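You operate a simulated robot arm through the tools that you are given. There is no shell and no other tool.

You are at the controls of a simulated robot arm. One attempt, no reset.

TASK
Shut the cell two clear track cover. Push the cell one clear track cover shut. Take the white bobbin and leave it on the paper pad. Press the number four button two times. Fetch the green bobbin and set it on top of the small clear box. Turn the winder feeder rate knob to 3. Put the black rolled strap on the top of the blue bench away on the middle shelf of the grey rack. Take the blue foam slab and put it on the top of the corner bench. Take the blue crate on the top of the blue bench and put it away on the top of the far grey bench. Put the small grease tub on the bench shelf. Stack the white packet labelled "seals" from the top of the blue bench on top of the white packet labelled "springs". Open the left bench drawer, fetch the brown bobbin and set it in the inside of the left bench drawer and shut the drawer again. Put the small carton from the top of the grey bench on top of the white belts box. Any order will do. Set down upright: small carton.

The check looks at the end state, three seconds after you hand in, the way a careful person would. Anything else that was tipped, shoved, dropped, spilled or broken makes it a failure. Lids that push on must go on centred and level and be pressed home; caps that screw on are set level and turned clockwise until they are tight.

THE ROBOT
A 6-joint arm with a four-finger gripper on a trunk, on a base that moves. Base frame: it is fixed to the floor where the robot stands at the start and does not move with it; the origin is under the middle of the robot, x ahead of it, y to its left, z up. Readings come in m, degrees, newtons and seconds.
With the tool pointing down near the work surface it reaches from about 0.1 to 0.64 m from the robot's upright axis, wherever it stands. Its first joint turns from -166.0 to 166.0 degrees. Places, roughly: belts box [0, 7, 0.75]; bench shelf (75x21 cm) [6.18, 4.64, 0.98]; black rolled strap (10x9x3 cm) [3.9, 1.8, 0.8]; blue crate [4.5, 2, 0.75]; blue foam slab (24x9x6 cm) [4.2, 1.7, 0.8]; brown bobbin (4x4x4 cm) [-0.1, 6.3, 0.8]; cell one clear track cover [1.2, 3.4, 1.3]; cell two clear track cover [0, 2.2, 1.3]; green bobbin (4x4x4 cm) [2.5, 0.9, 1]; inside of the left bench drawer [-1.4, 5.4, 0.7]; left bench drawer [-1.3, 5.3, 0.7]; middle shelf of the grey rack [4.2, 7, 0.9]; number four button [5.3, 5.1, 0.8]; paper pad [3, 1.5, 1]; small carton [-0.25, 6.75, 0.75]; small clear box (12x9x8 cm) [2.6, 1, 1]; small grease tub [4.75, 2.25, 0.75]; top of the corner bench [7.3, 2.4, 0.8]; top of the far grey bench [-3.2, -5.4, 0.7]; white bobbin (4x4x4 cm) [2.4, 0.9, 1]; white packet [4.5, 2.5, 0.75]; winder feeder rate knob [2.9, 1.1, 1.1]. Payload 3.43 kg.
The TCP is the grasp point between the finger pads, 0.03 m short of the fingertips. In the tool frame z runs along the fingers and y along their closing line. The gripper opens to 0.12 m; its body begins 0.085 m behind the TCP.
Orientation is that of the tool frame in the base frame, as a unit quaternion [w, x, y, z]. With the fingers straight down and closing along the base's y, the tool's x points along the base's -x, its y along +y and its z along -z.

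THE INTERFACE
- The arm moves only by the tool jog_arm. Its arguments are lists of equal length, an entry for each row: "rotation": the turn, a rotation vector about the base's x, y, z in units of 5 degrees (1.0 is 5 degrees), a list of three; "linear": the shift along the base's x, y, z in units of 40 mm (1.0 is 40 mm), a list of three; "grip": the gripper command, from -1 (fully open) to 1 (shut), values between in proportion. In form: {"rotation": [[ax, ay, az], ...], "linear": [[x, y, z], ...], "grip": [grip, ...]}. A call has 1 to 20 rows; each row shifts and turns the commanded pose from where the row before left it. A call with a number of a shift or a turn outside -1 to 1 is refused whole. Rows are played at 5 a second. More than 0.05 m and 8.6 degrees between two rows, or a gripper value outside its range, and nothing of the call is played. A pose out of reach is approached as far as the arm can. The call stops where the force on the tool passes 40 N (or 10 N more than at its start, if that is more) or the arm is blocked; 0.2 s more then pass. The fingers move at their own pace (about 0.04 m/s each) and stop on an object; they squeeze with about 27 N. The grip force told is the motor's: it shows also when the fingers shut on nothing. Time passes only in rows, and 0.2 s behind the last, so rows that do not move let the fingers close. The reply holds the time, the measured pose of the TCP, the force on the tool along the base axes, the opening and the grip force, in the units named above and with some noise, with the torque about the TCP (base axes, N m) and any sound that the robot's microphone picked up.
- Cameras (640 x 400 px; columns grow to the right, rows downward): "scene" is now at [0.066, 0.1471, 1.7022]; the picture's right is [0.09, -1.00, 0.00], its down [-0.63, -0.05, -0.78] and it looks along [0.78, 0.07, -0.63] (base axes); focal length 251 px, centre (320, 200). "wrist" rides on the gripper at [0.071, -0.017, -0.121] in the tool frame; the picture's right is [0.23, 0.97, 0.00], its down [-0.81, 0.19, -0.55] and it looks along [-0.54, 0.13, 0.83] (tool axes); focal length 275 px, centre (320, 200).
- camera(camera): a new picture of that camera. It takes no simulated time.
- raise_lower(by): moves the trunk up (or, below 0, down) by that many m; the arm and the scene camera ride with it, the base frame stays. It gives what a move gives, with no picture.
- steer(legs): drives the robot by 1 to 6 legs, each [ahead, left, turn to the left] in m, m and degrees, along the robot's own axes; the way and the turn of a leg run together, so that a leg with both is an arc; at most 1.5 m and 180 degrees a leg. The arm and the cameras ride along, it lands a little off, and it stops where it bumps. It gives what a move gives.
- head_to(pan, tilt): turns the head with the scene camera to pan (to the left, within 120 degrees either way) and tilt (down, from -29 to 69), counted from straight ahead of the robot. It gives what a move gives.
- measure_at(camera, pixels): for up to 12 pixels [column, row] of the newest picture of that camera ("zoom" is the newest enlarged one), the place [x, y, z] in the base frame of the surface seen there, good to about 0.003 m. It takes no simulated time.
- zoom(camera, box): a new picture of the part [left, top, right, bottom] of that camera's present view, enlarged. It takes no simulated time.
- sign_off(): hands the job in; it is judged then, once.

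Open the gripper and draw the arm clear of the work before you hand the job in, unless the task says otherwise.

The tools are called after "Request:" by a JSON object that holds its "method" and its "body". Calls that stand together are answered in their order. jog_arm: Moves the arm, as the interface text tells. Its arguments: {"type":"object","properties":{"rotation":{"type":"array"},"linear":{"type":"array"},"grip":{"type":"array"}},"required":["rotation","linear","grip"]} The other tools are called the same way: raise_lower (by) moves the trunk up or down; steer (legs) drives the base; head_to (pan, tilt) turns the head that bears the scene camera; camera (camera) takes a picture; measure_at (camera, pixels) gives the place of the surface under pixels of a picture; zoom (camera, box) takes an enlarged picture of a part of a camera's view; sign_off () hands the job in.

At the start:

```text
t: 0.0
tcp_pos: [0.4556, 0.1613, 1.1723]
tool_rot: [0.0, -0.001, 1.0, 0.0]
force: [-0.4, 0.8, -0.1]
wrist_torque: [0.02, 0.0, 0.01]
finger_gap: 0.1202
grasp_force: 0.0
trunk travel left (down, up): [-0.2, 0.24]
robot x, y, heading: [0.0012, 0.0002, 0.2]
head pan, tilt (commanded): [4.9, 38.9]
```

scene: 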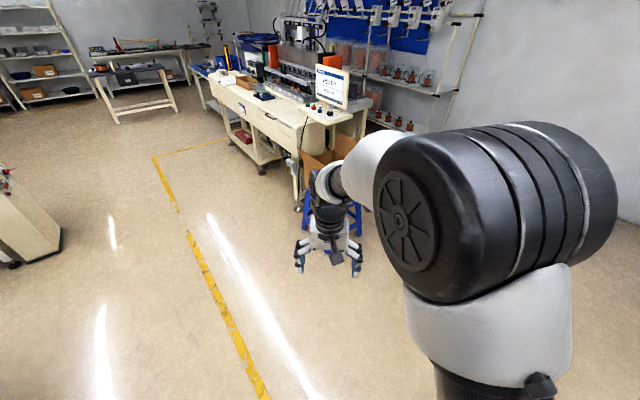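
wrist: 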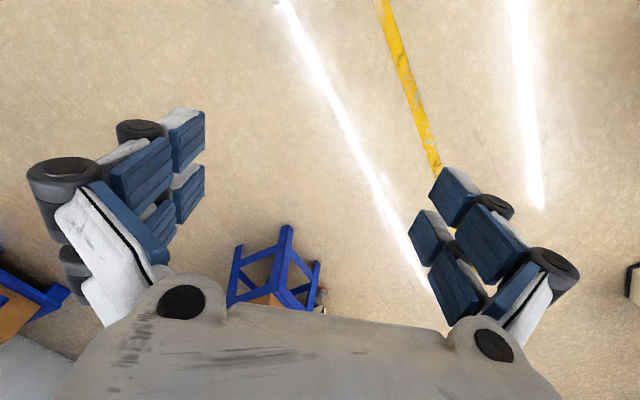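

I start by looking around from the start position with the head level, to see the layout before driving.

Request:
{"method": "head_to", "body": {"pan": 0, "tilt": 15}}

Request:
{"method": "camera", "body": {"camera": "scene"}}

```text
t: 0.9
tcp_pos: [0.4568, 0.1608, 1.1731]
tool_rot: [0.0, -0.001, 1.0, -0.001]
force: [-0.4, -0.1, -0.3]
wrist_torque: [0.01, 0.02, -0.01]
finger_gap: 0.1201
grasp_force: 0.0
trunk travel left (down, up): [-0.2, 0.24]
robot x, y, heading: [-0.0027, -0.0002, 0.0]
head pan, tilt (commanded): [0.0, 15.0]
```

```text
taken
```

scene: 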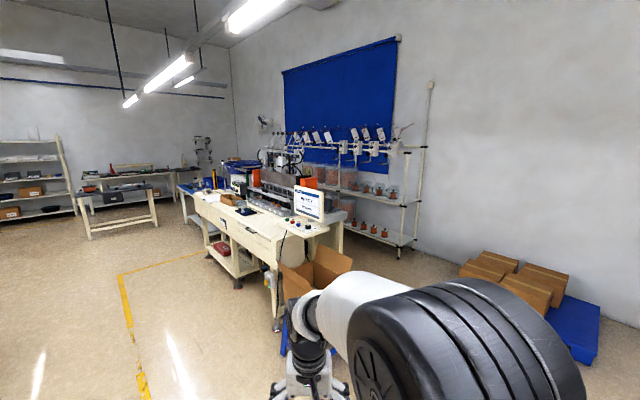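

The winder bench lies ahead (columns 190-350). I pan left to see the other benches.

Request:
{"method": "head_to", "body": {"pan": 60, "tilt": 15}}

Request:
{"method": "camera", "body": {"camera": "scene"}}

Request:
{"method": "head_to", "body": {"pan": 118, "tilt": 15}}

Request:
{"method": "camera", "body": {"camera": "scene"}}

Request:
{"method": "head_to", "body": {"pan": -110, "tilt": 15}}

Request:
{"method": "camera", "body": {"camera": "scene"}}

```text
t: 2.2
tcp_pos: [0.4558, 0.1606, 1.1735]
tool_rot: [0.0, 0.0, 1.0, 0.0]
force: [0.2, 0.0, 0.9]
wrist_torque: [0.02, -0.05, 0.01]
finger_gap: 0.12
grasp_force: 0.0
trunk travel left (down, up): [-0.2, 0.24]
robot x, y, heading: [0.0033, -0.0033, -0.2]
head pan, tilt (commanded): [60.0, 15.0]
```

```text
taken
```

scene: 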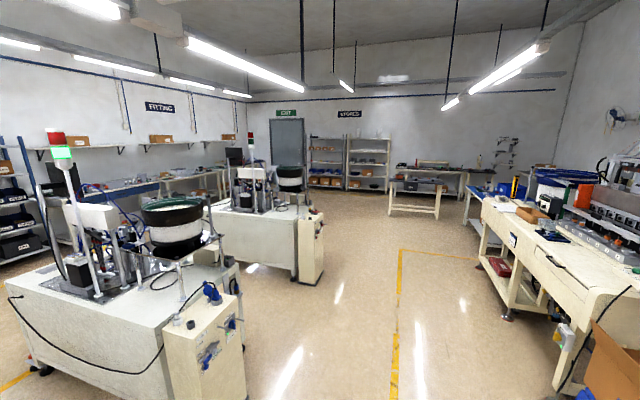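

```text
t: 3.5
tcp_pos: [0.4568, 0.1606, 1.1737]
tool_rot: [-0.001, 0.0, 1.0, 0.0]
force: [-0.3, -0.1, -1.2]
wrist_torque: [0.02, 0.02, -0.02]
finger_gap: 0.1201
grasp_force: 0.1
trunk travel left (down, up): [-0.2, 0.24]
robot x, y, heading: [-0.0005, 0.0001, -0.1]
head pan, tilt (commanded): [118.0, 15.0]
```

```text
taken
```

scene: 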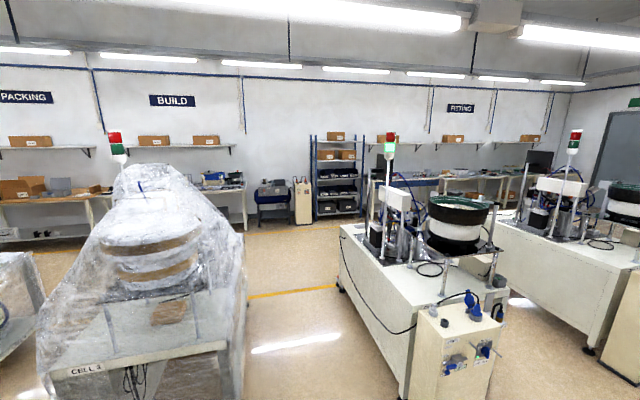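

```text
t: 6.7
tcp_pos: [0.4562, 0.1601, 1.1732]
tool_rot: [0.0, 0.0, 1.0, 0.0]
force: [-0.6, -0.1, -0.1]
wrist_torque: [0.02, 0.01, 0.01]
finger_gap: 0.1198
grasp_force: 0.0
trunk travel left (down, up): [-0.2, 0.24]
robot x, y, heading: [0.0005, -0.0017, -0.1]
head pan, tilt (commanded): [-110.0, 15.0]
```

```text
taken
```

scene: 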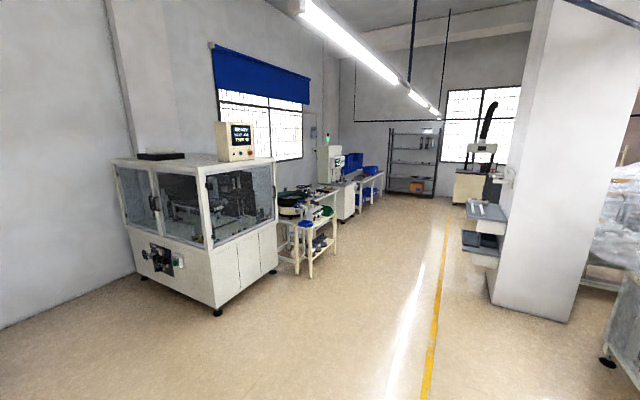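

The room is now clear: winder bench to the front-left, feeder cells to the left. I look toward the winder bench at a middle pan and measure its edges before driving.

Request:
{"method": "head_to", "body": {"pan": 25, "tilt": 20}}

Request:
{"method": "camera", "body": {"camera": "scene"}}

Request:
{"method": "zoom", "body": {"camera": "scene", "box": [240, 100, 480, 250]}}

```text
t: 8.9
tcp_pos: [0.4559, 0.1612, 1.1734]
tool_rot: [0.0, 0.0, 1.0, 0.0]
force: [-0.4, 0.1, -0.7]
wrist_torque: [0.02, -0.02, 0.0]
finger_gap: 0.1199
grasp_force: 0.0
trunk travel left (down, up): [-0.2, 0.24]
robot x, y, heading: [-0.0005, -0.0015, 0.0]
head pan, tilt (commanded): [25.0, 20.0]
```

```text
taken
```

scene: 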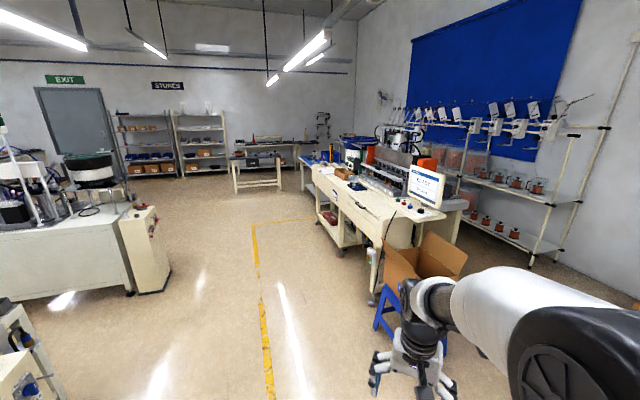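

```text
2.67 times, centred on (360, 175) of scene
```

zoom: 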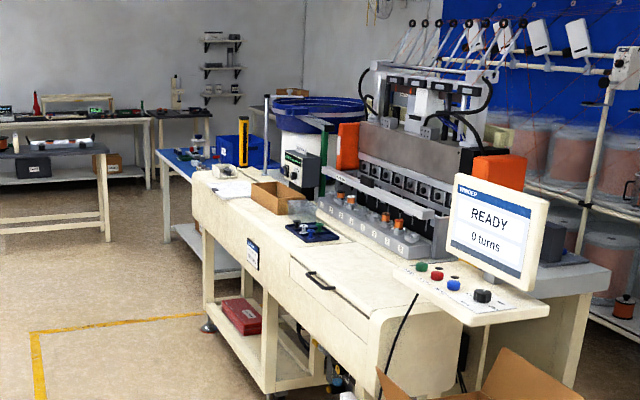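

The zoom shows the bobbin tray at zoom (315,232), a knob panel at (460,285), and bench edges. I measure these.

Request:
{"method": "measure_at", "body": {"camera": "zoom", "pixels": [[305, 228], [318, 226], [295, 209], [233, 190], [270, 195], [481, 296], [455, 285], [196, 205], [371, 318], [372, 385], [215, 325], [450, 315]]}}

Request:
{"method": "measure_at", "body": {"camera": "scene", "pixels": [[375, 325], [375, 245], [335, 240], [255, 222], [268, 380], [135, 290], [415, 260], [390, 330], [370, 300], [235, 190], [280, 185], [165, 290]]}}

```text
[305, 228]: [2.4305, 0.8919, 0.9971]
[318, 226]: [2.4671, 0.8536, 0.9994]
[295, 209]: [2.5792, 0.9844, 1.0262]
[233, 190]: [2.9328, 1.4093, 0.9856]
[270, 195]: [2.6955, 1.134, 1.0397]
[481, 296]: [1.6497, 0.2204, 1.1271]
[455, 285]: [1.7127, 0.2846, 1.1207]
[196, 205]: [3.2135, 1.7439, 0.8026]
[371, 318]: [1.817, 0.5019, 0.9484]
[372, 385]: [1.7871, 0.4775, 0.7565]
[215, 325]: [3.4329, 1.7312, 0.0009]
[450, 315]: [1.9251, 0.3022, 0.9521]
```

```text
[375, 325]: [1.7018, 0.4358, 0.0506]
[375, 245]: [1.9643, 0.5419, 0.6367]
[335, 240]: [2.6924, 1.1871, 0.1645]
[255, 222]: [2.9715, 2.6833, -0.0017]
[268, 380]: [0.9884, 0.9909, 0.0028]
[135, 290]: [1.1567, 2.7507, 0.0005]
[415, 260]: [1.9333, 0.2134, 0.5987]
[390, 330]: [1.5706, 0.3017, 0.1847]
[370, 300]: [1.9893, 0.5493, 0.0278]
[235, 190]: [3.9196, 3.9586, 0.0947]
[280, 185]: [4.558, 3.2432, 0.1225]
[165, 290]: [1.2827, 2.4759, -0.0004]
```

The winder bench runs diagonally (front edge from about (1.8,0.5) at ~42°), surface z≈0.96. Before driving I check how close the cell machines lie to the route.

Request:
{"method": "head_to", "body": {"pan": 75, "tilt": 25}}

Request:
{"method": "camera", "body": {"camera": "scene"}}

```text
t: 10.1
tcp_pos: [0.4554, 0.1615, 1.1732]
tool_rot: [0.0, 0.0, 1.0, 0.0]
force: [-0.3, 0.1, 0.5]
wrist_torque: [0.0, 0.0, -0.01]
finger_gap: 0.12
grasp_force: 0.1
trunk travel left (down, up): [-0.2, 0.24]
robot x, y, heading: [-0.0015, -0.0033, 0.1]
head pan, tilt (commanded): [75.0, 25.0]
```

```text
taken
```

scene: 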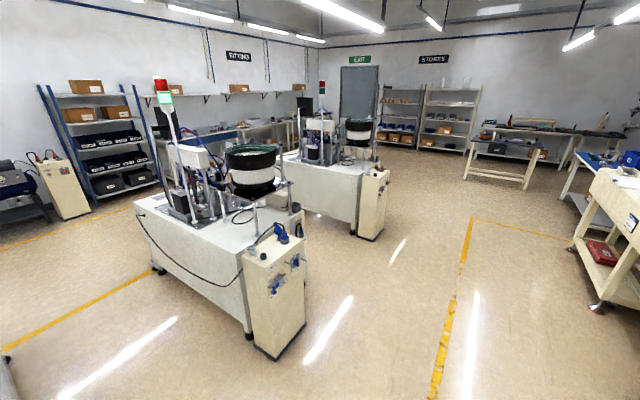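

Request:
{"method": "measure_at", "body": {"camera": "scene", "pixels": [[275, 360], [248, 337], [303, 325], [157, 272], [245, 275], [290, 235], [298, 210], [385, 240], [352, 235], [270, 235], [137, 205], [388, 172]]}}

Request:
{"method": "zoom", "body": {"camera": "scene", "box": [120, 60, 320, 260]}}

```text
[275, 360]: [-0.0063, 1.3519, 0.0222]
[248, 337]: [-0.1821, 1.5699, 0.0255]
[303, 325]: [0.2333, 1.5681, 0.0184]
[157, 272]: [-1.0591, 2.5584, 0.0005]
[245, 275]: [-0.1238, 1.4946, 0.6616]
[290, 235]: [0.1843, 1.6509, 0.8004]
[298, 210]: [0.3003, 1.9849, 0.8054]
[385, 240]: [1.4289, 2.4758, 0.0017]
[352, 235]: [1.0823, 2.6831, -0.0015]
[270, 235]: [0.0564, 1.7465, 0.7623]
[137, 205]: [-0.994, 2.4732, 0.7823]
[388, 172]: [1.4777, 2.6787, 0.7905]
```

```text
2.00 times, centred on (220, 160) of scene
```

zoom: 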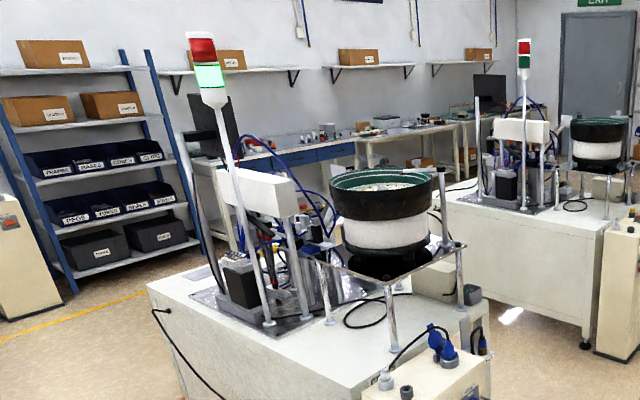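

Route is clear (cell two's nearest corner is at (0,1.35)). I drive to a spot in front of the winder bench, then turn to face it.

Request:
{"method": "steer", "body": {"legs": [[0.9, 0.75, 0], [1.1, 0.6, 0], [0, 0, -48]]}}

Request:
{"method": "head_to", "body": {"pan": 0, "tilt": 35}}

Request:
{"method": "camera", "body": {"camera": "scene"}}

```text
t: 24.1
tcp_pos: [2.4284, 1.1341, 1.1733]
tool_rot: [0.0, 0.406, 0.914, 0.0]
force: [0.3, 0.3, -0.7]
wrist_torque: [0.03, 0.01, -0.01]
finger_gap: 0.1201
grasp_force: 0.1
trunk travel left (down, up): [-0.2, 0.24]
robot x, y, heading: [1.9992, 1.3625, -47.9]
head pan, tilt (commanded): [75.0, 25.0]
```

```text
t: 25.6
tcp_pos: [2.4279, 1.1346, 1.1736]
tool_rot: [0.0, 0.407, 0.914, 0.001]
force: [0.9, -1.2, -0.3]
wrist_torque: [0.02, 0.02, 0.02]
finger_gap: 0.1198
grasp_force: 0.0
trunk travel left (down, up): [-0.2, 0.24]
robot x, y, heading: [2.0028, 1.3655, -48.0]
head pan, tilt (commanded): [0.0, 35.0]
```

```text
taken
```

scene: 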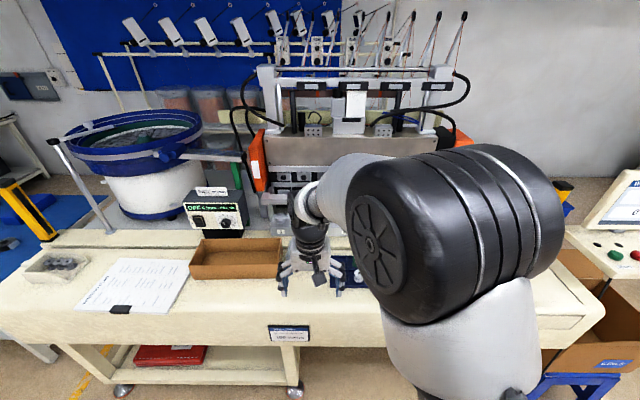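

The paper pad is at (140,285), feeder controller at (212,215), a carton at (235,258), and the bobbin tray is hidden behind the gripper. I check the wrist camera and zoom in on the controller.

Request:
{"method": "camera", "body": {"camera": "wrist"}}

Request:
{"method": "zoom", "body": {"camera": "scene", "box": [150, 160, 350, 310]}}

```text
taken
```

wrist: 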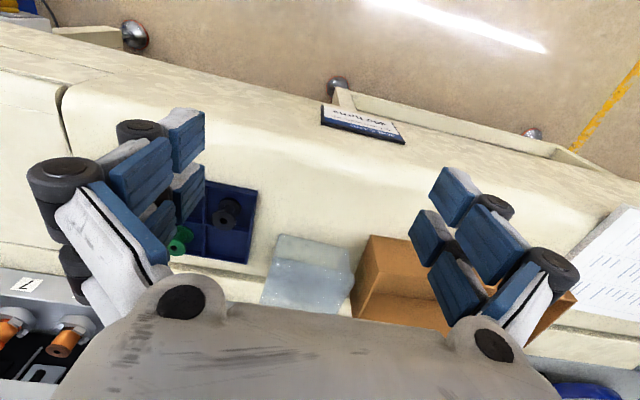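

```text
2.67 times, centred on (250, 235) of scene
```

zoom: 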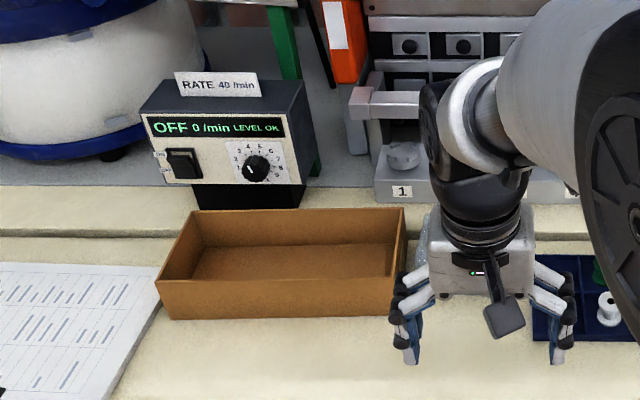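

The wrist view (upside-down: right = robot's left) shows the tray with a dark and a green bobbin near (215,225), the clear box at (308,272) and carton at (370,280). I move the gripper right over the tray for a clearer view.

Request:
{"method": "jog_arm", "body": {"rotation": [[0, 0, 0], [0, 0, 0], [0, 0, 0], [0, 0, 0], [0, 0, 0], [0, 0, 0]], "linear": [[-0.35, -0.9, 0.5], [-0.35, -0.9, 0.5], [-0.35, -0.9, 0.5], [-0.35, -0.9, 0.5], [-0.35, -0.9, 0], [0, 0, 0]], "grip": [-1, -1, -1, -1, -1, -1]}}

Request:
{"method": "camera", "body": {"camera": "wrist"}}

Request:
{"method": "camera", "body": {"camera": "scene"}}

```text
t: 27.0
tcp_pos: [2.3583, 0.9557, 1.254]
tool_rot: [0.0, 0.405, 0.914, 0.0]
force: [1.3, 0.6, 0.3]
wrist_torque: [-0.01, 0.05, -0.02]
finger_gap: 0.12
grasp_force: 0.1
trunk travel left (down, up): [-0.2, 0.24]
robot x, y, heading: [2.0005, 1.3652, -47.8]
head pan, tilt (commanded): [0.0, 35.0]
```

```text
taken
```

wrist: 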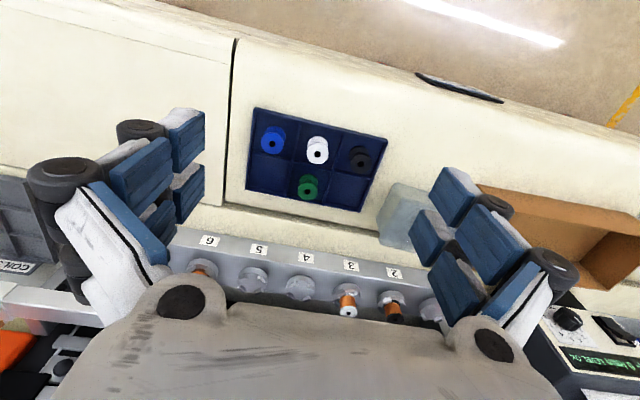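

```text
taken
```

scene: 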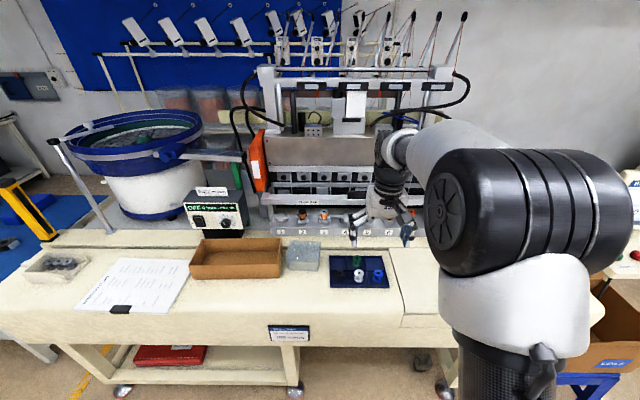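

The tray now shows blue, white, black and green bobbins in wrist view at (271,140), (317,150), (359,158), (307,187). I zoom and measure all relevant items.

Request:
{"method": "zoom", "body": {"camera": "wrist", "box": [230, 90, 470, 250]}}

Request:
{"method": "measure_at", "body": {"camera": "wrist", "pixels": [[271, 143], [317, 152], [359, 158], [307, 187], [250, 188], [388, 138], [362, 212], [252, 108], [290, 150], [285, 110], [405, 195], [400, 235]]}}

Request:
{"method": "measure_at", "body": {"camera": "scene", "pixels": [[303, 243], [320, 244], [290, 268], [318, 270], [302, 248], [225, 222], [130, 285], [105, 305], [165, 312], [188, 262], [130, 260], [120, 309]]}}

```text
2.50 times, centred on (350, 170) of wrist
```

zoom: 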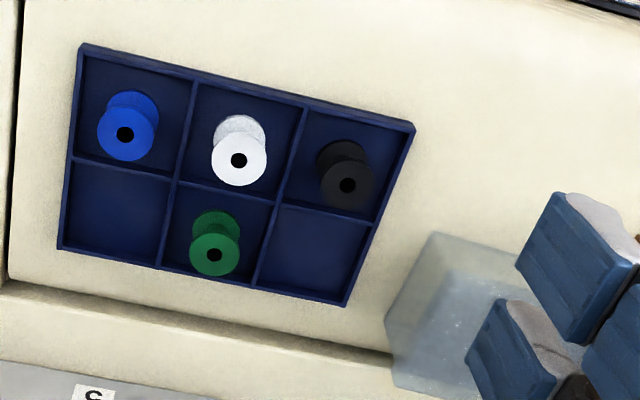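

```text
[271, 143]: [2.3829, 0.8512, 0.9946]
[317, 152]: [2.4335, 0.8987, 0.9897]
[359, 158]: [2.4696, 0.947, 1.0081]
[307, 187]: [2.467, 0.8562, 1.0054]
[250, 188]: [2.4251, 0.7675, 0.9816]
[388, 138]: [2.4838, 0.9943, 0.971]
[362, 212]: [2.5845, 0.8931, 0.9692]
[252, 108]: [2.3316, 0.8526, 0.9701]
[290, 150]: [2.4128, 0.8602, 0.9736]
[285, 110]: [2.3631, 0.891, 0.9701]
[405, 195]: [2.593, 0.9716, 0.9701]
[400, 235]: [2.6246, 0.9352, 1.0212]
```

```text
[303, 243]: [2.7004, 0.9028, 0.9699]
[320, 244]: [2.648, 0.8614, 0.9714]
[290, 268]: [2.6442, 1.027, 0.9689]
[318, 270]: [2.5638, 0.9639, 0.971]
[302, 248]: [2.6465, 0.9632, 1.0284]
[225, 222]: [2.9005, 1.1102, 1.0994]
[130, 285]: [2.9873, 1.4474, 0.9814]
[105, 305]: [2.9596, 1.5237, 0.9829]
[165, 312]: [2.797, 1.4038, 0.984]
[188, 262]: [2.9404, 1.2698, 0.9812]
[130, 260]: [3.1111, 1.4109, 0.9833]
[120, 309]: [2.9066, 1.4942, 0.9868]
```

Bench top z≈0.970, bobbin tops z≈1.005. I zoom in on the scene view of the clear box and tray to find the box's top corners.

Request:
{"method": "zoom", "body": {"camera": "scene", "box": [260, 220, 400, 310]}}

```text
4.44 times, centred on (330, 265) of scene
```

zoom: 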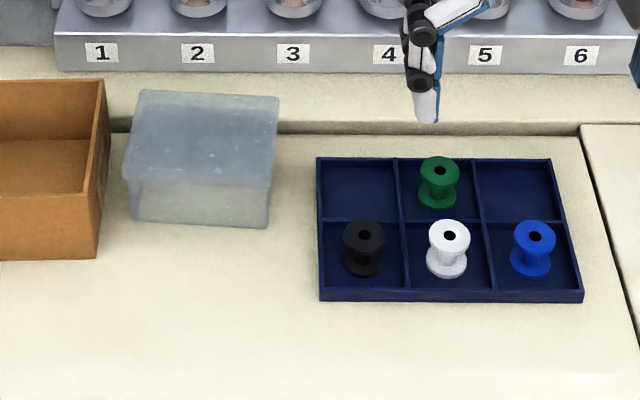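

Request:
{"method": "measure_at", "body": {"camera": "zoom", "pixels": [[135, 150], [205, 135], [240, 110], [160, 105], [200, 180], [265, 160], [127, 178], [270, 186], [440, 165], [448, 230], [535, 228], [363, 230]]}}

```text
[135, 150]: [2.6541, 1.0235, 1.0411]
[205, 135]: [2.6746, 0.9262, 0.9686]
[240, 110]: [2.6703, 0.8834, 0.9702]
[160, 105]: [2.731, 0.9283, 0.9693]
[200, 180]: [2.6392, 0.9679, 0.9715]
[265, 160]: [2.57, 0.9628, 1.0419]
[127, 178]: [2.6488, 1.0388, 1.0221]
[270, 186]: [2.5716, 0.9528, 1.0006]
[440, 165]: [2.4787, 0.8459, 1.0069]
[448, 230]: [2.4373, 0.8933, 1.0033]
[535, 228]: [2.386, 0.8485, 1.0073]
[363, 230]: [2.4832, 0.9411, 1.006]
```

Transparent surfaces give mixed depths; the edge readings hint at a top around z≈1.04. I measure more edge pixels to pin down the box's top height and footprint.

Request:
{"method": "measure_at", "body": {"camera": "zoom", "pixels": [[143, 93], [275, 99], [210, 94], [276, 125], [274, 145], [128, 165], [131, 205], [133, 219], [268, 224], [200, 222], [200, 186], [140, 120]]}}

Request:
{"method": "zoom", "body": {"camera": "scene", "box": [280, 230, 330, 280]}}

```text
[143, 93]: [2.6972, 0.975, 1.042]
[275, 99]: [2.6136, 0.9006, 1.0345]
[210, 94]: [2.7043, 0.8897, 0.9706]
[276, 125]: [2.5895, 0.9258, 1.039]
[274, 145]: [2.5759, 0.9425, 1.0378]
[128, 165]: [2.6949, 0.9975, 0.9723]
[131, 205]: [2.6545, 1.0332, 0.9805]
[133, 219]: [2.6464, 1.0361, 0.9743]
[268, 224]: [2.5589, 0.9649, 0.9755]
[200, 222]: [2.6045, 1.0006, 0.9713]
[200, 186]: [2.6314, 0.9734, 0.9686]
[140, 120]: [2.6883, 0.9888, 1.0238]
```

```text
8.00 times, centred on (305, 255) of scene
```

zoom: 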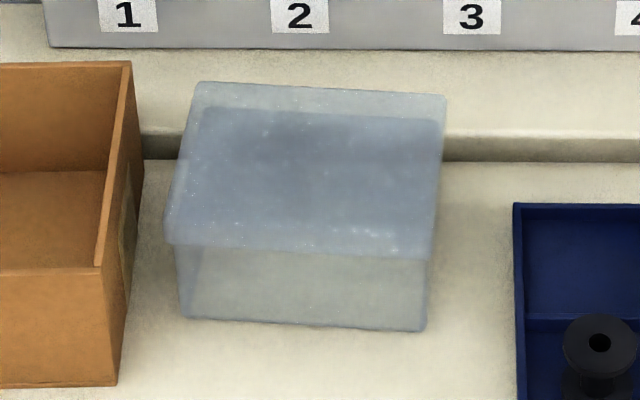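

The box top sits at z≈1.042 with centre near (2.627,0.973). I look at the gripper fingers and the tray walls to judge finger clearance.

Request:
{"method": "zoom", "body": {"camera": "scene", "box": [330, 180, 450, 260]}}

Request:
{"method": "zoom", "body": {"camera": "wrist", "box": [240, 100, 400, 220]}}

```text
5.00 times, centred on (390, 220) of scene
```

zoom: 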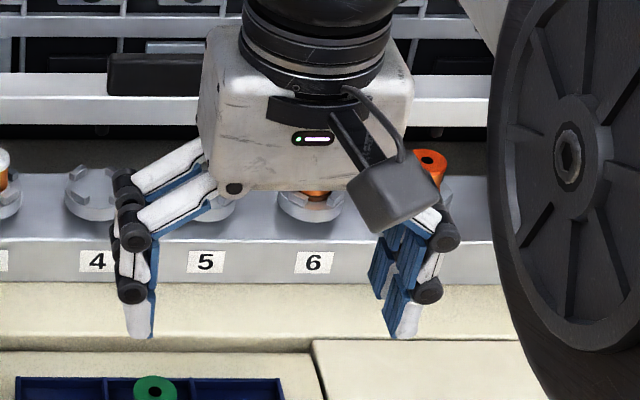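

```text
3.33 times, centred on (320, 160) of wrist
```

zoom: 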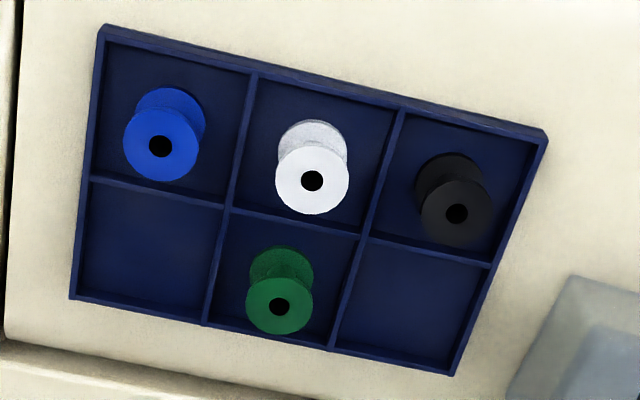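

I measure bobbin hole rims, tray walls and floor in this wrist zoom.

Request:
{"method": "measure_at", "body": {"camera": "zoom", "pixels": [[279, 290], [279, 322], [258, 307], [301, 307], [312, 160], [312, 204], [290, 181], [336, 181], [340, 345], [227, 210], [345, 235], [300, 240]]}}

```text
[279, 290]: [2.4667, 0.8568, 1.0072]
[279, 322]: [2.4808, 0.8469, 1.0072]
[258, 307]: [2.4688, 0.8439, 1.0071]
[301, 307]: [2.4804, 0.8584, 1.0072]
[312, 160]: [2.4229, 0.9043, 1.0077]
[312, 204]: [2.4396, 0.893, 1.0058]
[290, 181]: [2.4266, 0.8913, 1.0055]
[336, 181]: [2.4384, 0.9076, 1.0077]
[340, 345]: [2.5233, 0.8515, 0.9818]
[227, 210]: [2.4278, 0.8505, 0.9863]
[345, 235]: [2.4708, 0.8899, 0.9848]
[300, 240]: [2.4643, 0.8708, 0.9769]
```

Green centre is (2.474,0.8515), white (2.432,0.899), tops z≈1.007, tray walls z≈0.986. Before going down I measure the winder rail and structure behind the tray for clearance.

Request:
{"method": "measure_at", "body": {"camera": "scene", "pixels": [[345, 232], [345, 226], [324, 212], [300, 200], [345, 190], [340, 180], [330, 160], [310, 130], [420, 200], [350, 205], [410, 165], [388, 213]]}}

```text
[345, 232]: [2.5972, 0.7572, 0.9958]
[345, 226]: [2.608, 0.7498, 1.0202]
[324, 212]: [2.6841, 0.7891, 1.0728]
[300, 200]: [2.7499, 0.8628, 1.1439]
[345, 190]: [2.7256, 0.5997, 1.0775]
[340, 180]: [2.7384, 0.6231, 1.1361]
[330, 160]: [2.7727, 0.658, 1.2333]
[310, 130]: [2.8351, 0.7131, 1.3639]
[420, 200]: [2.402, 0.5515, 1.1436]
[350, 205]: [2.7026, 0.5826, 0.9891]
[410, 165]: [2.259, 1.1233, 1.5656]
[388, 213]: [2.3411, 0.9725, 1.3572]
```

Rail is ~15 cm behind the green bobbin, so the gripper fits. I move over the green bobbin with a 6 cm opening and lower to z≈1.06 first.

Request:
{"method": "jog_arm", "body": {"rotation": [[0, 0, 0], [0, 0, 0], [0, 0, 0], [0, 0, 0], [0, 0, 0], [0, 0, 0], [0, 0, 0], [0, 0, 0], [0, 0, 0], [0, 0, 0]], "linear": [[0.723, -0.651, 0], [0.723, -0.651, 0], [0.723, -0.651, 0], [0.723, -0.651, 0], [0, 0, -0.95], [0, 0, -0.95], [0, 0, -0.95], [0, 0, -0.95], [0, 0, -0.95], [0, 0, 0]], "grip": [-0.2, -0.1, 0, 0, 0, 0, 0, 0, 0, 0]}}

Request:
{"method": "camera", "body": {"camera": "wrist"}}

Request:
{"method": "zoom", "body": {"camera": "scene", "box": [290, 190, 430, 300]}}

```text
t: 29.2
tcp_pos: [2.4631, 0.8614, 1.0604]
tool_rot: [0.0, 0.406, 0.914, 0.0]
force: [0.3, 0.2, -0.3]
wrist_torque: [-0.02, -0.01, -0.01]
finger_gap: 0.06
grasp_force: 0.2
out of reach, approached as far as the arm can: row 4
trunk travel left (down, up): [-0.2, 0.24]
robot x, y, heading: [2.0019, 1.3614, -47.9]
head pan, tilt (commanded): [0.0, 35.0]
```

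```text
taken
```

wrist: 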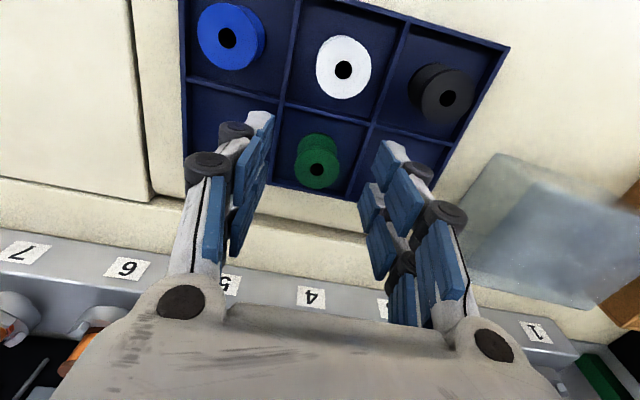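

```text
3.64 times, centred on (360, 245) of scene
```

zoom: 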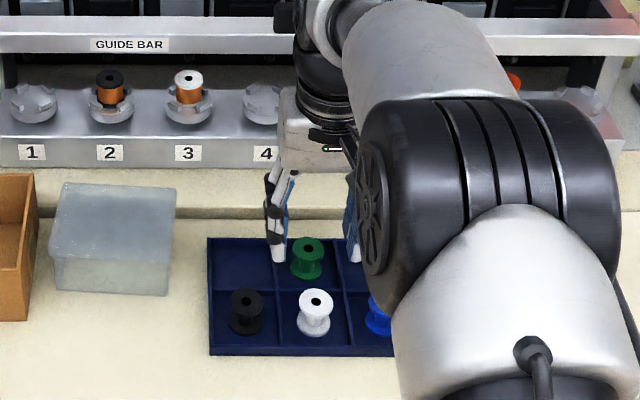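

The arm ran out of reach at ~0.68 m, so I need the base closer. I raise and retract the arm, then measure the bench's front edge to choose the drive.

Request:
{"method": "jog_arm", "body": {"rotation": [[0, 0, 0], [0, 0, 0], [0, 0, 0], [0, 0, 0], [0, 0, 0], [0, 0, 0], [0, 0, 0], [0, 0, 0], [0, 0, 0], [0, 0, 0]], "linear": [[0, 0, 0.9], [0, 0, 0.9], [0, 0, 0.9], [0, 0, 0.9], [-0.67, 0.743, 0], [-0.67, 0.743, 0], [-0.67, 0.743, 0], [-0.67, 0.743, 0], [-0.67, 0.743, 0], [0, 0, 0]], "grip": [0, 0, 0, 0, 0, 0, 0, 0, 0, 0]}}

Request:
{"method": "head_to", "body": {"pan": 10, "tilt": 50}}

Request:
{"method": "camera", "body": {"camera": "scene"}}

```text
t: 31.4
tcp_pos: [2.3286, 1.0102, 1.201]
tool_rot: [0.0, 0.406, 0.914, 0.001]
force: [0.5, -0.3, 0.4]
wrist_torque: [0.01, 0.05, -0.03]
finger_gap: 0.0598
grasp_force: 0.1
trunk travel left (down, up): [-0.2, 0.24]
robot x, y, heading: [1.9996, 1.3641, -47.9]
head pan, tilt (commanded): [0.0, 35.0]
```

```text
t: 32.2
tcp_pos: [2.3295, 1.0105, 1.2023]
tool_rot: [0.0, 0.406, 0.914, -0.001]
force: [0.7, 0.2, 0.1]
wrist_torque: [0.02, 0.0, 0.0]
finger_gap: 0.06
grasp_force: 0.1
trunk travel left (down, up): [-0.2, 0.24]
robot x, y, heading: [2.004, 1.3651, -48.1]
head pan, tilt (commanded): [10.0, 50.0]
```

```text
taken
```

scene: 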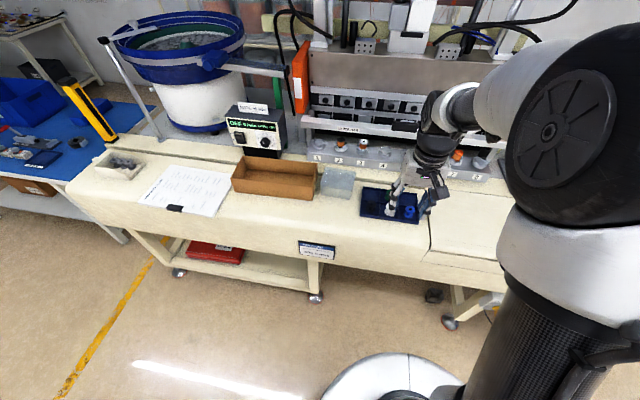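

The robot base edge is visible at (385,356) and the bench fascia at (300,240). I measure both to know the gap.

Request:
{"method": "measure_at", "body": {"camera": "scene", "pixels": [[385, 356], [335, 390], [430, 362], [350, 240], [350, 262], [240, 232], [420, 265], [316, 298], [448, 322], [150, 200], [250, 262], [180, 272]]}}

```text
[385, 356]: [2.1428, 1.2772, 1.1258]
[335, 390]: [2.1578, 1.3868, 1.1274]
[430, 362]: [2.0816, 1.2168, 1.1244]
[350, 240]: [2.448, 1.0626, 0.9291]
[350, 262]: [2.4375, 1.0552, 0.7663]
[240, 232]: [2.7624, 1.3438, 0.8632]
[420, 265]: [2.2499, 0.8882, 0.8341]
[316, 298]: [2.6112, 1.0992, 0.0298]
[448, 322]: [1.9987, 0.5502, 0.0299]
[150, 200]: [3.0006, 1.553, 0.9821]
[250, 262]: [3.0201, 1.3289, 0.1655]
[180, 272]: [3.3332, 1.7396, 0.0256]
```

That disc is the arm mount at z≈1.125 (radius ~0.16). I tilt fully down to see the actual base on the floor.

Request:
{"method": "head_to", "body": {"pan": 40, "tilt": 69}}

Request:
{"method": "camera", "body": {"camera": "scene"}}

```text
t: 33.1
tcp_pos: [2.3293, 1.0104, 1.203]
tool_rot: [-0.001, 0.406, 0.914, -0.001]
force: [-0.2, -0.4, 0.2]
wrist_torque: [-0.02, 0.0, 0.0]
finger_gap: 0.06
grasp_force: 0.1
trunk travel left (down, up): [-0.2, 0.24]
robot x, y, heading: [2.0033, 1.369, -48.1]
head pan, tilt (commanded): [40.0, 68.8]
```

```text
taken
```

scene: 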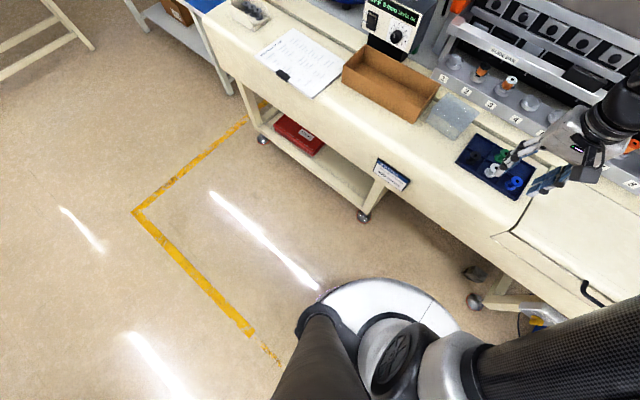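

Request:
{"method": "measure_at", "body": {"camera": "scene", "pixels": [[390, 288], [340, 296], [440, 310], [400, 310], [320, 330], [310, 315], [330, 305], [360, 340]]}}

```text
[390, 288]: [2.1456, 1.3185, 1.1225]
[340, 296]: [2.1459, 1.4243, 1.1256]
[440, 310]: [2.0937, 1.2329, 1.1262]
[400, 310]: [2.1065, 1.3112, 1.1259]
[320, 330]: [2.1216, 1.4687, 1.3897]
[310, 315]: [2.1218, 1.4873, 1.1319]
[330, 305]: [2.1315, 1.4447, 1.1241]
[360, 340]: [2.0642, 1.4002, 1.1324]
```

Base footprint seems under 0.35 m radius and the fascia is 0.525 m away, so I drive 0.16 ahead and 0.12 left with the arm raised.

Request:
{"method": "steer", "body": {"legs": [[0.16, 0.12, 0]]}}

Request:
{"method": "head_to", "body": {"pan": 0, "tilt": 45}}

Request:
{"method": "camera", "body": {"camera": "scene"}}

Request:
{"method": "camera", "body": {"camera": "wrist"}}

```text
t: 34.7
tcp_pos: [2.5226, 0.9713, 1.2025]
tool_rot: [0.0, 0.407, 0.914, 0.0]
force: [-0.4, -0.1, -1.1]
wrist_torque: [-0.02, -0.03, 0.01]
finger_gap: 0.0599
grasp_force: 0.1
trunk travel left (down, up): [-0.2, 0.24]
robot x, y, heading: [2.1974, 1.3243, -47.9]
head pan, tilt (commanded): [40.0, 68.8]
```

```text
t: 35.8
tcp_pos: [2.5213, 0.9714, 1.2019]
tool_rot: [-0.001, 0.406, 0.914, 0.0]
force: [0.3, -0.5, 0.5]
wrist_torque: [0.02, -0.01, 0.01]
finger_gap: 0.0598
grasp_force: 0.0
trunk travel left (down, up): [-0.2, 0.24]
robot x, y, heading: [2.1972, 1.3243, -48.2]
head pan, tilt (commanded): [0.0, 45.0]
```

```text
taken
```

scene: 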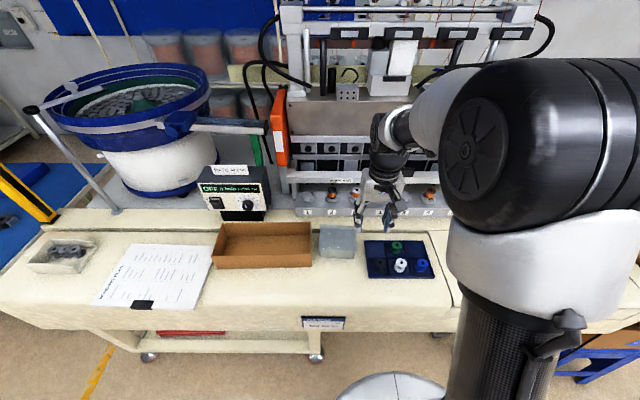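

```text
taken
```

wrist: 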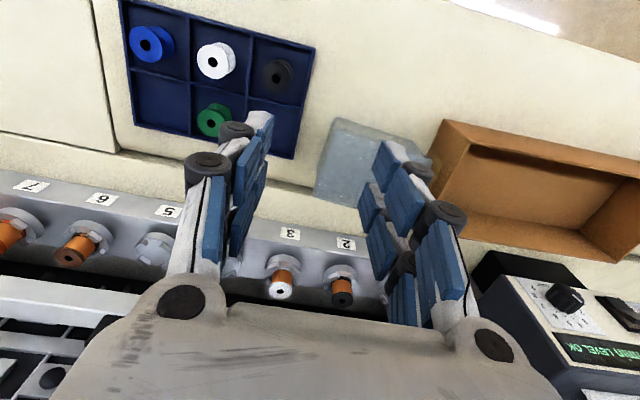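

Now I move over the green bobbin at (2.474,0.8515) and lower to z≈1.08 to check alignment.

Request:
{"method": "jog_arm", "body": {"rotation": [[0, 0, 0], [0, 0, 0], [0, 0, 0], [0, 0, 0], [0, 0, 0], [0, 0, 0], [0, 0, 0], [0, 0, 0]], "linear": [[-0.295, -0.75, 0], [-0.295, -0.75, 0], [-0.295, -0.75, 0], [-0.295, -0.75, 0], [0, 0, -1], [0, 0, -1], [0, 0, -1], [0, 0, 0]], "grip": [0, 0, 0, 0, 0, 0, 0, 0]}}

Request:
{"method": "camera", "body": {"camera": "wrist"}}

Request:
{"method": "zoom", "body": {"camera": "scene", "box": [340, 180, 460, 280]}}

```text
t: 37.6
tcp_pos: [2.4754, 0.8514, 1.084]
tool_rot: [0.0, 0.406, 0.914, 0.0]
force: [-0.1, -1.3, 0.1]
wrist_torque: [-0.01, 0.02, -0.02]
finger_gap: 0.06
grasp_force: 0.0
trunk travel left (down, up): [-0.2, 0.24]
robot x, y, heading: [2.1982, 1.3272, -47.9]
head pan, tilt (commanded): [0.0, 45.0]
```

```text
taken
```

wrist: 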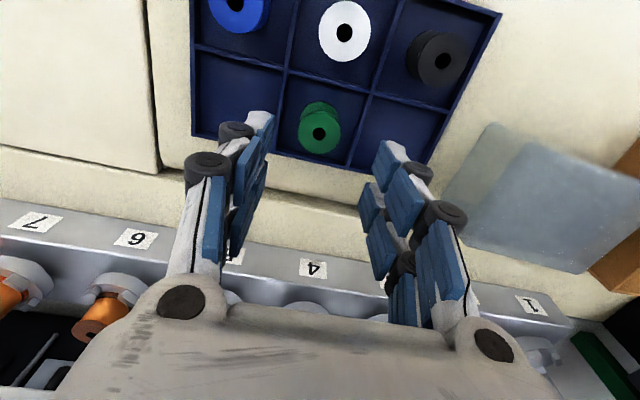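

```text
4.00 times, centred on (400, 230) of scene
```

zoom: 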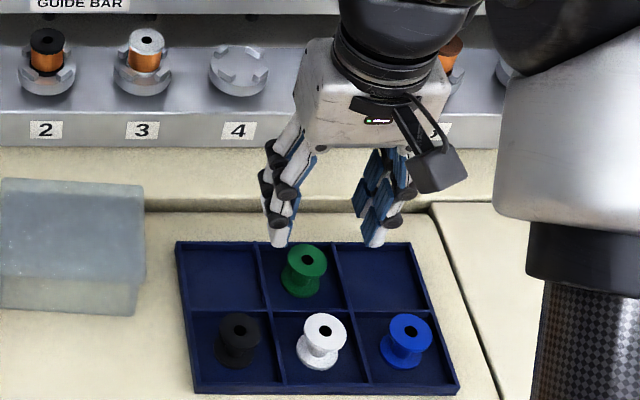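

Gripper is roughly over the green bobbin (wrist (319,130)). I re-measure its top to confirm alignment.

Request:
{"method": "measure_at", "body": {"camera": "wrist", "pixels": [[319, 121], [319, 148], [303, 133], [336, 133], [344, 15], [344, 52], [325, 33], [366, 33], [348, 130], [275, 120], [330, 165]]}}

```text
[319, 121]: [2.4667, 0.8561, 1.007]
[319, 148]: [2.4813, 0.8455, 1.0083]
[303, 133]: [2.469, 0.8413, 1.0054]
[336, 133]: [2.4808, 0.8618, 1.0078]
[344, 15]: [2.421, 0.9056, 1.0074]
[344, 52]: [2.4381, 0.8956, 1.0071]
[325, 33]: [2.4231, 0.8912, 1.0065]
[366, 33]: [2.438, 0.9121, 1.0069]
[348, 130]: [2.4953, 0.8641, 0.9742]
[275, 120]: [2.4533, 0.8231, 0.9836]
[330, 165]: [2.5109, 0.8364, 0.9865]
```

Aligned within 1-2 mm. I lower to z≈1.019 (fingertips just above tray walls) and close on the green bobbin.

Request:
{"method": "jog_arm", "body": {"rotation": [[0, 0, 0], [0, 0, 0], [0, 0, 0], [0, 0, 0], [0, 0, 0], [0, 0, 0], [0, 0, 0], [0, 0, 0]], "linear": [[-0.03, 0, -0.8], [0, 0, -0.8], [0, 0, 0], [0, 0, 0], [0, 0, 0], [0, 0, 0], [0, 0, 0], [0, 0, 0]], "grip": [0, 0, 0, 0.3, 0.6, 1, 1, 1]}}

Request:
{"method": "zoom", "body": {"camera": "scene", "box": [340, 180, 460, 280]}}

```text
t: 39.4
tcp_pos: [2.4735, 0.8496, 1.0167]
tool_rot: [0.0, 0.407, 0.914, 0.0]
force: [-0.4, 0.1, -0.8]
wrist_torque: [-0.01, 0.0, -0.01]
finger_gap: 0.0289
grasp_force: 27.3
trunk travel left (down, up): [-0.2, 0.24]
robot x, y, heading: [2.1986, 1.3233, -48.1]
head pan, tilt (commanded): [0.0, 45.0]
```

```text
4.00 times, centred on (400, 230) of scene
```

zoom: 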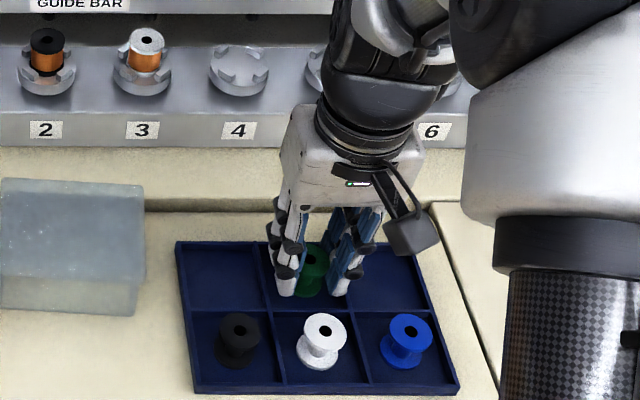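

Gripped (gap 2.9 cm, 27 N). I lift and carry it over the clear box, stopping above.

Request:
{"method": "jog_arm", "body": {"rotation": [[0, 0, 0], [0, 0, 0], [0, 0, 0], [0, 0, 0], [0, 0, 0], [0, 0, 0], [0, 0, 0], [0, 0, 0], [0, 0, 0], [0, 0, 0]], "linear": [[0, 0, 0.5], [0, 0, 0.9], [0, 0, 0.9], [0, 0, 0.9], [0.77, 0.617, 0], [0.77, 0.617, 0], [0.77, 0.617, 0], [0.77, 0.617, 0], [0.77, 0.617, 0], [0, 0, 0]], "grip": [1, 1, 1, 1, 1, 1, 1, 1, 1, 1]}}

Request:
{"method": "camera", "body": {"camera": "wrist"}}

Request:
{"method": "zoom", "body": {"camera": "scene", "box": [280, 170, 430, 280]}}

```text
t: 41.6
tcp_pos: [2.6293, 0.9764, 1.1468]
tool_rot: [0.0, 0.407, 0.914, 0.0]
force: [0.4, -0.1, -0.1]
wrist_torque: [0.02, 0.0, -0.02]
finger_gap: 0.0287
grasp_force: 26.7
trunk travel left (down, up): [-0.2, 0.24]
robot x, y, heading: [2.1967, 1.328, -48.1]
head pan, tilt (commanded): [0.0, 45.0]
```

```text
taken
```

wrist: 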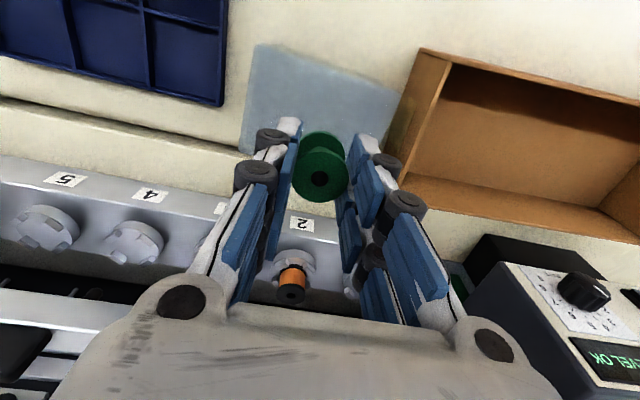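

```text
3.64 times, centred on (355, 225) of scene
```

zoom: 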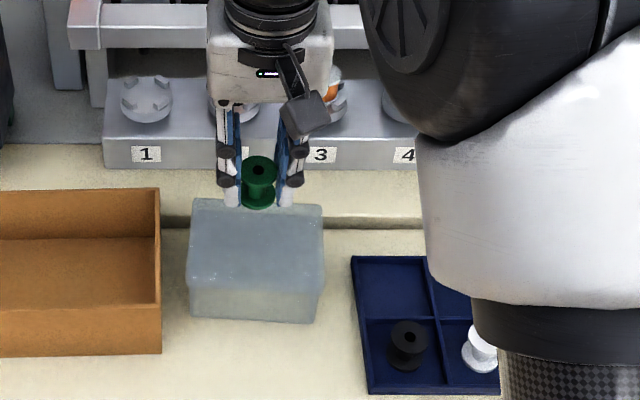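

The bobbin hangs over the box. I measure the lid edges in the wrist view to confirm centre and height.

Request:
{"method": "measure_at", "body": {"camera": "wrist", "pixels": [[262, 50], [330, 66], [405, 88], [248, 120], [243, 148], [300, 70], [400, 120], [252, 85], [397, 82], [350, 90], [280, 100], [319, 180]]}}

Request:
{"method": "measure_at", "body": {"camera": "zoom", "pixels": [[192, 205], [318, 208], [190, 265], [322, 280], [230, 290], [195, 200], [312, 317], [195, 312], [321, 245], [250, 250]]}}

```text
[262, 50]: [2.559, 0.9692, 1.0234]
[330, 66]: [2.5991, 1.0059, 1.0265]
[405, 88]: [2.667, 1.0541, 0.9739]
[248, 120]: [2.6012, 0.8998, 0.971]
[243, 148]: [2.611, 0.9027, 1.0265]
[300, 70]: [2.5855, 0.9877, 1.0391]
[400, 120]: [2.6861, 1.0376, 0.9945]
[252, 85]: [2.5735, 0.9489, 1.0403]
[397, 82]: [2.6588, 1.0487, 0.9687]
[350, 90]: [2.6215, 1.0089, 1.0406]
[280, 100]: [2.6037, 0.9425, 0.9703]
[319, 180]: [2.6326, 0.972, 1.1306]
```

```text
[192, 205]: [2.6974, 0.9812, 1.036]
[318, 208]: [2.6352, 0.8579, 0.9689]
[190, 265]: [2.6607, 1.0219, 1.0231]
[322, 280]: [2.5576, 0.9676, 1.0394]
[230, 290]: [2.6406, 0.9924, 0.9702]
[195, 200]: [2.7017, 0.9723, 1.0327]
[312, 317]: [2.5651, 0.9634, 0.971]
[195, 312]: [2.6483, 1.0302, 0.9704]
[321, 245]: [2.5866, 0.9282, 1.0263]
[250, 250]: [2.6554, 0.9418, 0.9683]
```

Lid top is z≈1.0405 and the bobbin is centred over it. I lower to near contact, then by small steps.

Request:
{"method": "jog_arm", "body": {"rotation": [[0, 0, 0], [0, 0, 0], [0, 0, 0], [0, 0, 0], [0, 0, 0]], "linear": [[0, 0, -0.75], [0, 0, -0.75], [0, 0, -0.04], [0, 0, -0.03], [0, 0, 0]], "grip": [1, 1, 1, 1, 1]}}

Request:
{"method": "zoom", "body": {"camera": "scene", "box": [280, 170, 400, 280]}}

```text
t: 42.8
tcp_pos: [2.629, 0.9765, 1.0827]
tool_rot: [0.001, 0.406, 0.914, 0.0]
force: [-1.2, -1.0, 6.6]
wrist_torque: [-0.05, 0.08, 0.04]
finger_gap: 0.0287
grasp_force: 27.4
trunk travel left (down, up): [-0.2, 0.24]
robot x, y, heading: [2.1957, 1.3285, -48.0]
head pan, tilt (commanded): [0.0, 45.0]
```

```text
3.64 times, centred on (340, 225) of scene
```

zoom: 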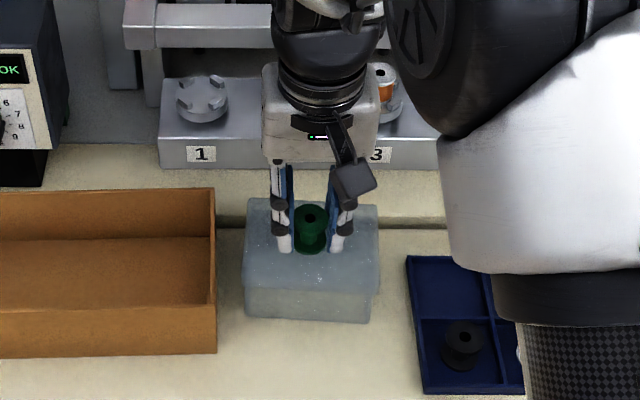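

Contact felt (6.6 N up). I open to 6 cm and lift away.

Request:
{"method": "jog_arm", "body": {"rotation": [[0, 0, 0], [0, 0, 0], [0, 0, 0], [0, 0, 0], [0, 0, 0], [0, 0, 0], [0, 0, 0], [0, 0, 0]], "linear": [[0, 0, 0], [0, 0, 0], [0, 0, 0], [0, 0, 0.4], [0, 0, 0.9], [0, 0, 0.9], [0, 0, 0.9], [0, 0, 0]], "grip": [0.4, 0.2, 0, 0, 0, 0, 0, 0]}}

Request:
{"method": "camera", "body": {"camera": "wrist"}}

Request:
{"method": "zoom", "body": {"camera": "scene", "box": [280, 170, 400, 280]}}

```text
t: 44.6
tcp_pos: [2.6287, 0.9733, 1.2062]
tool_rot: [0.0, 0.406, 0.914, 0.0]
force: [0.3, 0.0, -0.1]
wrist_torque: [-0.01, 0.03, -0.02]
finger_gap: 0.0603
grasp_force: 0.1
trunk travel left (down, up): [-0.2, 0.24]
robot x, y, heading: [2.1934, 1.3252, -48.2]
head pan, tilt (commanded): [0.0, 45.0]
```

```text
taken
```

wrist: 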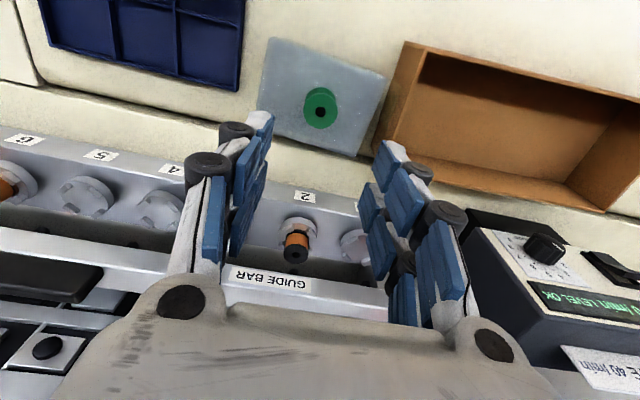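

```text
3.64 times, centred on (340, 225) of scene
```

zoom: 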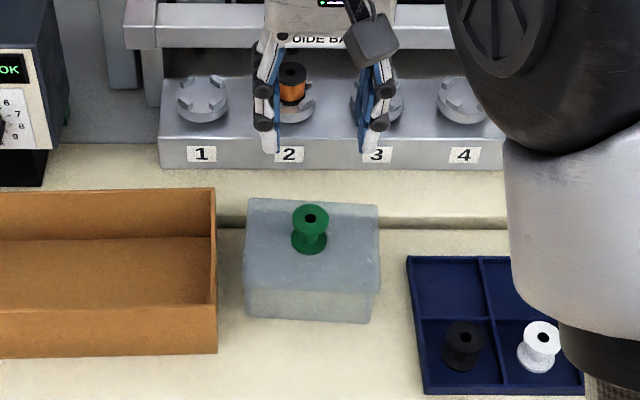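

Green bobbin stands on the box. Next the white bobbin at (2.431,0.900): I move above it with a 4.8 cm opening.

Request:
{"method": "jog_arm", "body": {"rotation": [[0, 0, 0], [0, 0, 0], [0, 0, 0], [0, 0, 0], [0, 0, 0], [0, 0, 0], [0, 0, 0], [0, 0, 0], [0, 0, 0]], "linear": [[-0.99, -0.367, 0], [-0.99, -0.367, 0], [-0.99, -0.367, 0], [-0.99, -0.367, 0], [-0.98, -0.365, 0], [0, 0, -1], [0, 0, -1], [0, 0, -1], [0, 0, 0]], "grip": [0, 0, 0.1, 0.2, 0.2, 0.2, 0.2, 0.2, 0.2]}}

Request:
{"method": "camera", "body": {"camera": "wrist"}}

```text
t: 46.6
tcp_pos: [2.4288, 0.9028, 1.0875]
tool_rot: [0.002, 0.407, 0.913, 0.0]
force: [-0.7, 0.4, -0.3]
wrist_torque: [-0.01, 0.0, 0.01]
finger_gap: 0.0479
grasp_force: 0.1
trunk travel left (down, up): [-0.2, 0.24]
robot x, y, heading: [2.1989, 1.3264, -47.8]
head pan, tilt (commanded): [0.0, 45.0]
```

```text
taken
```

wrist: 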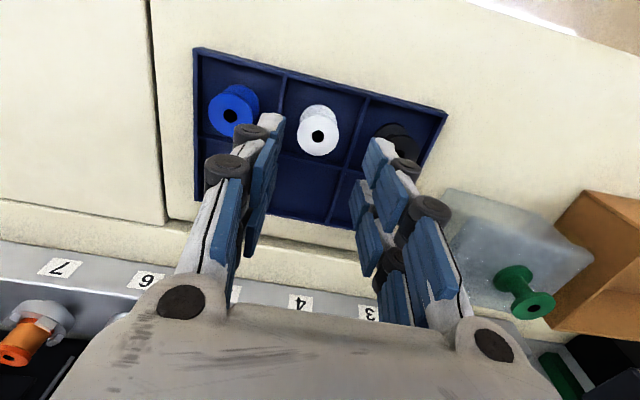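

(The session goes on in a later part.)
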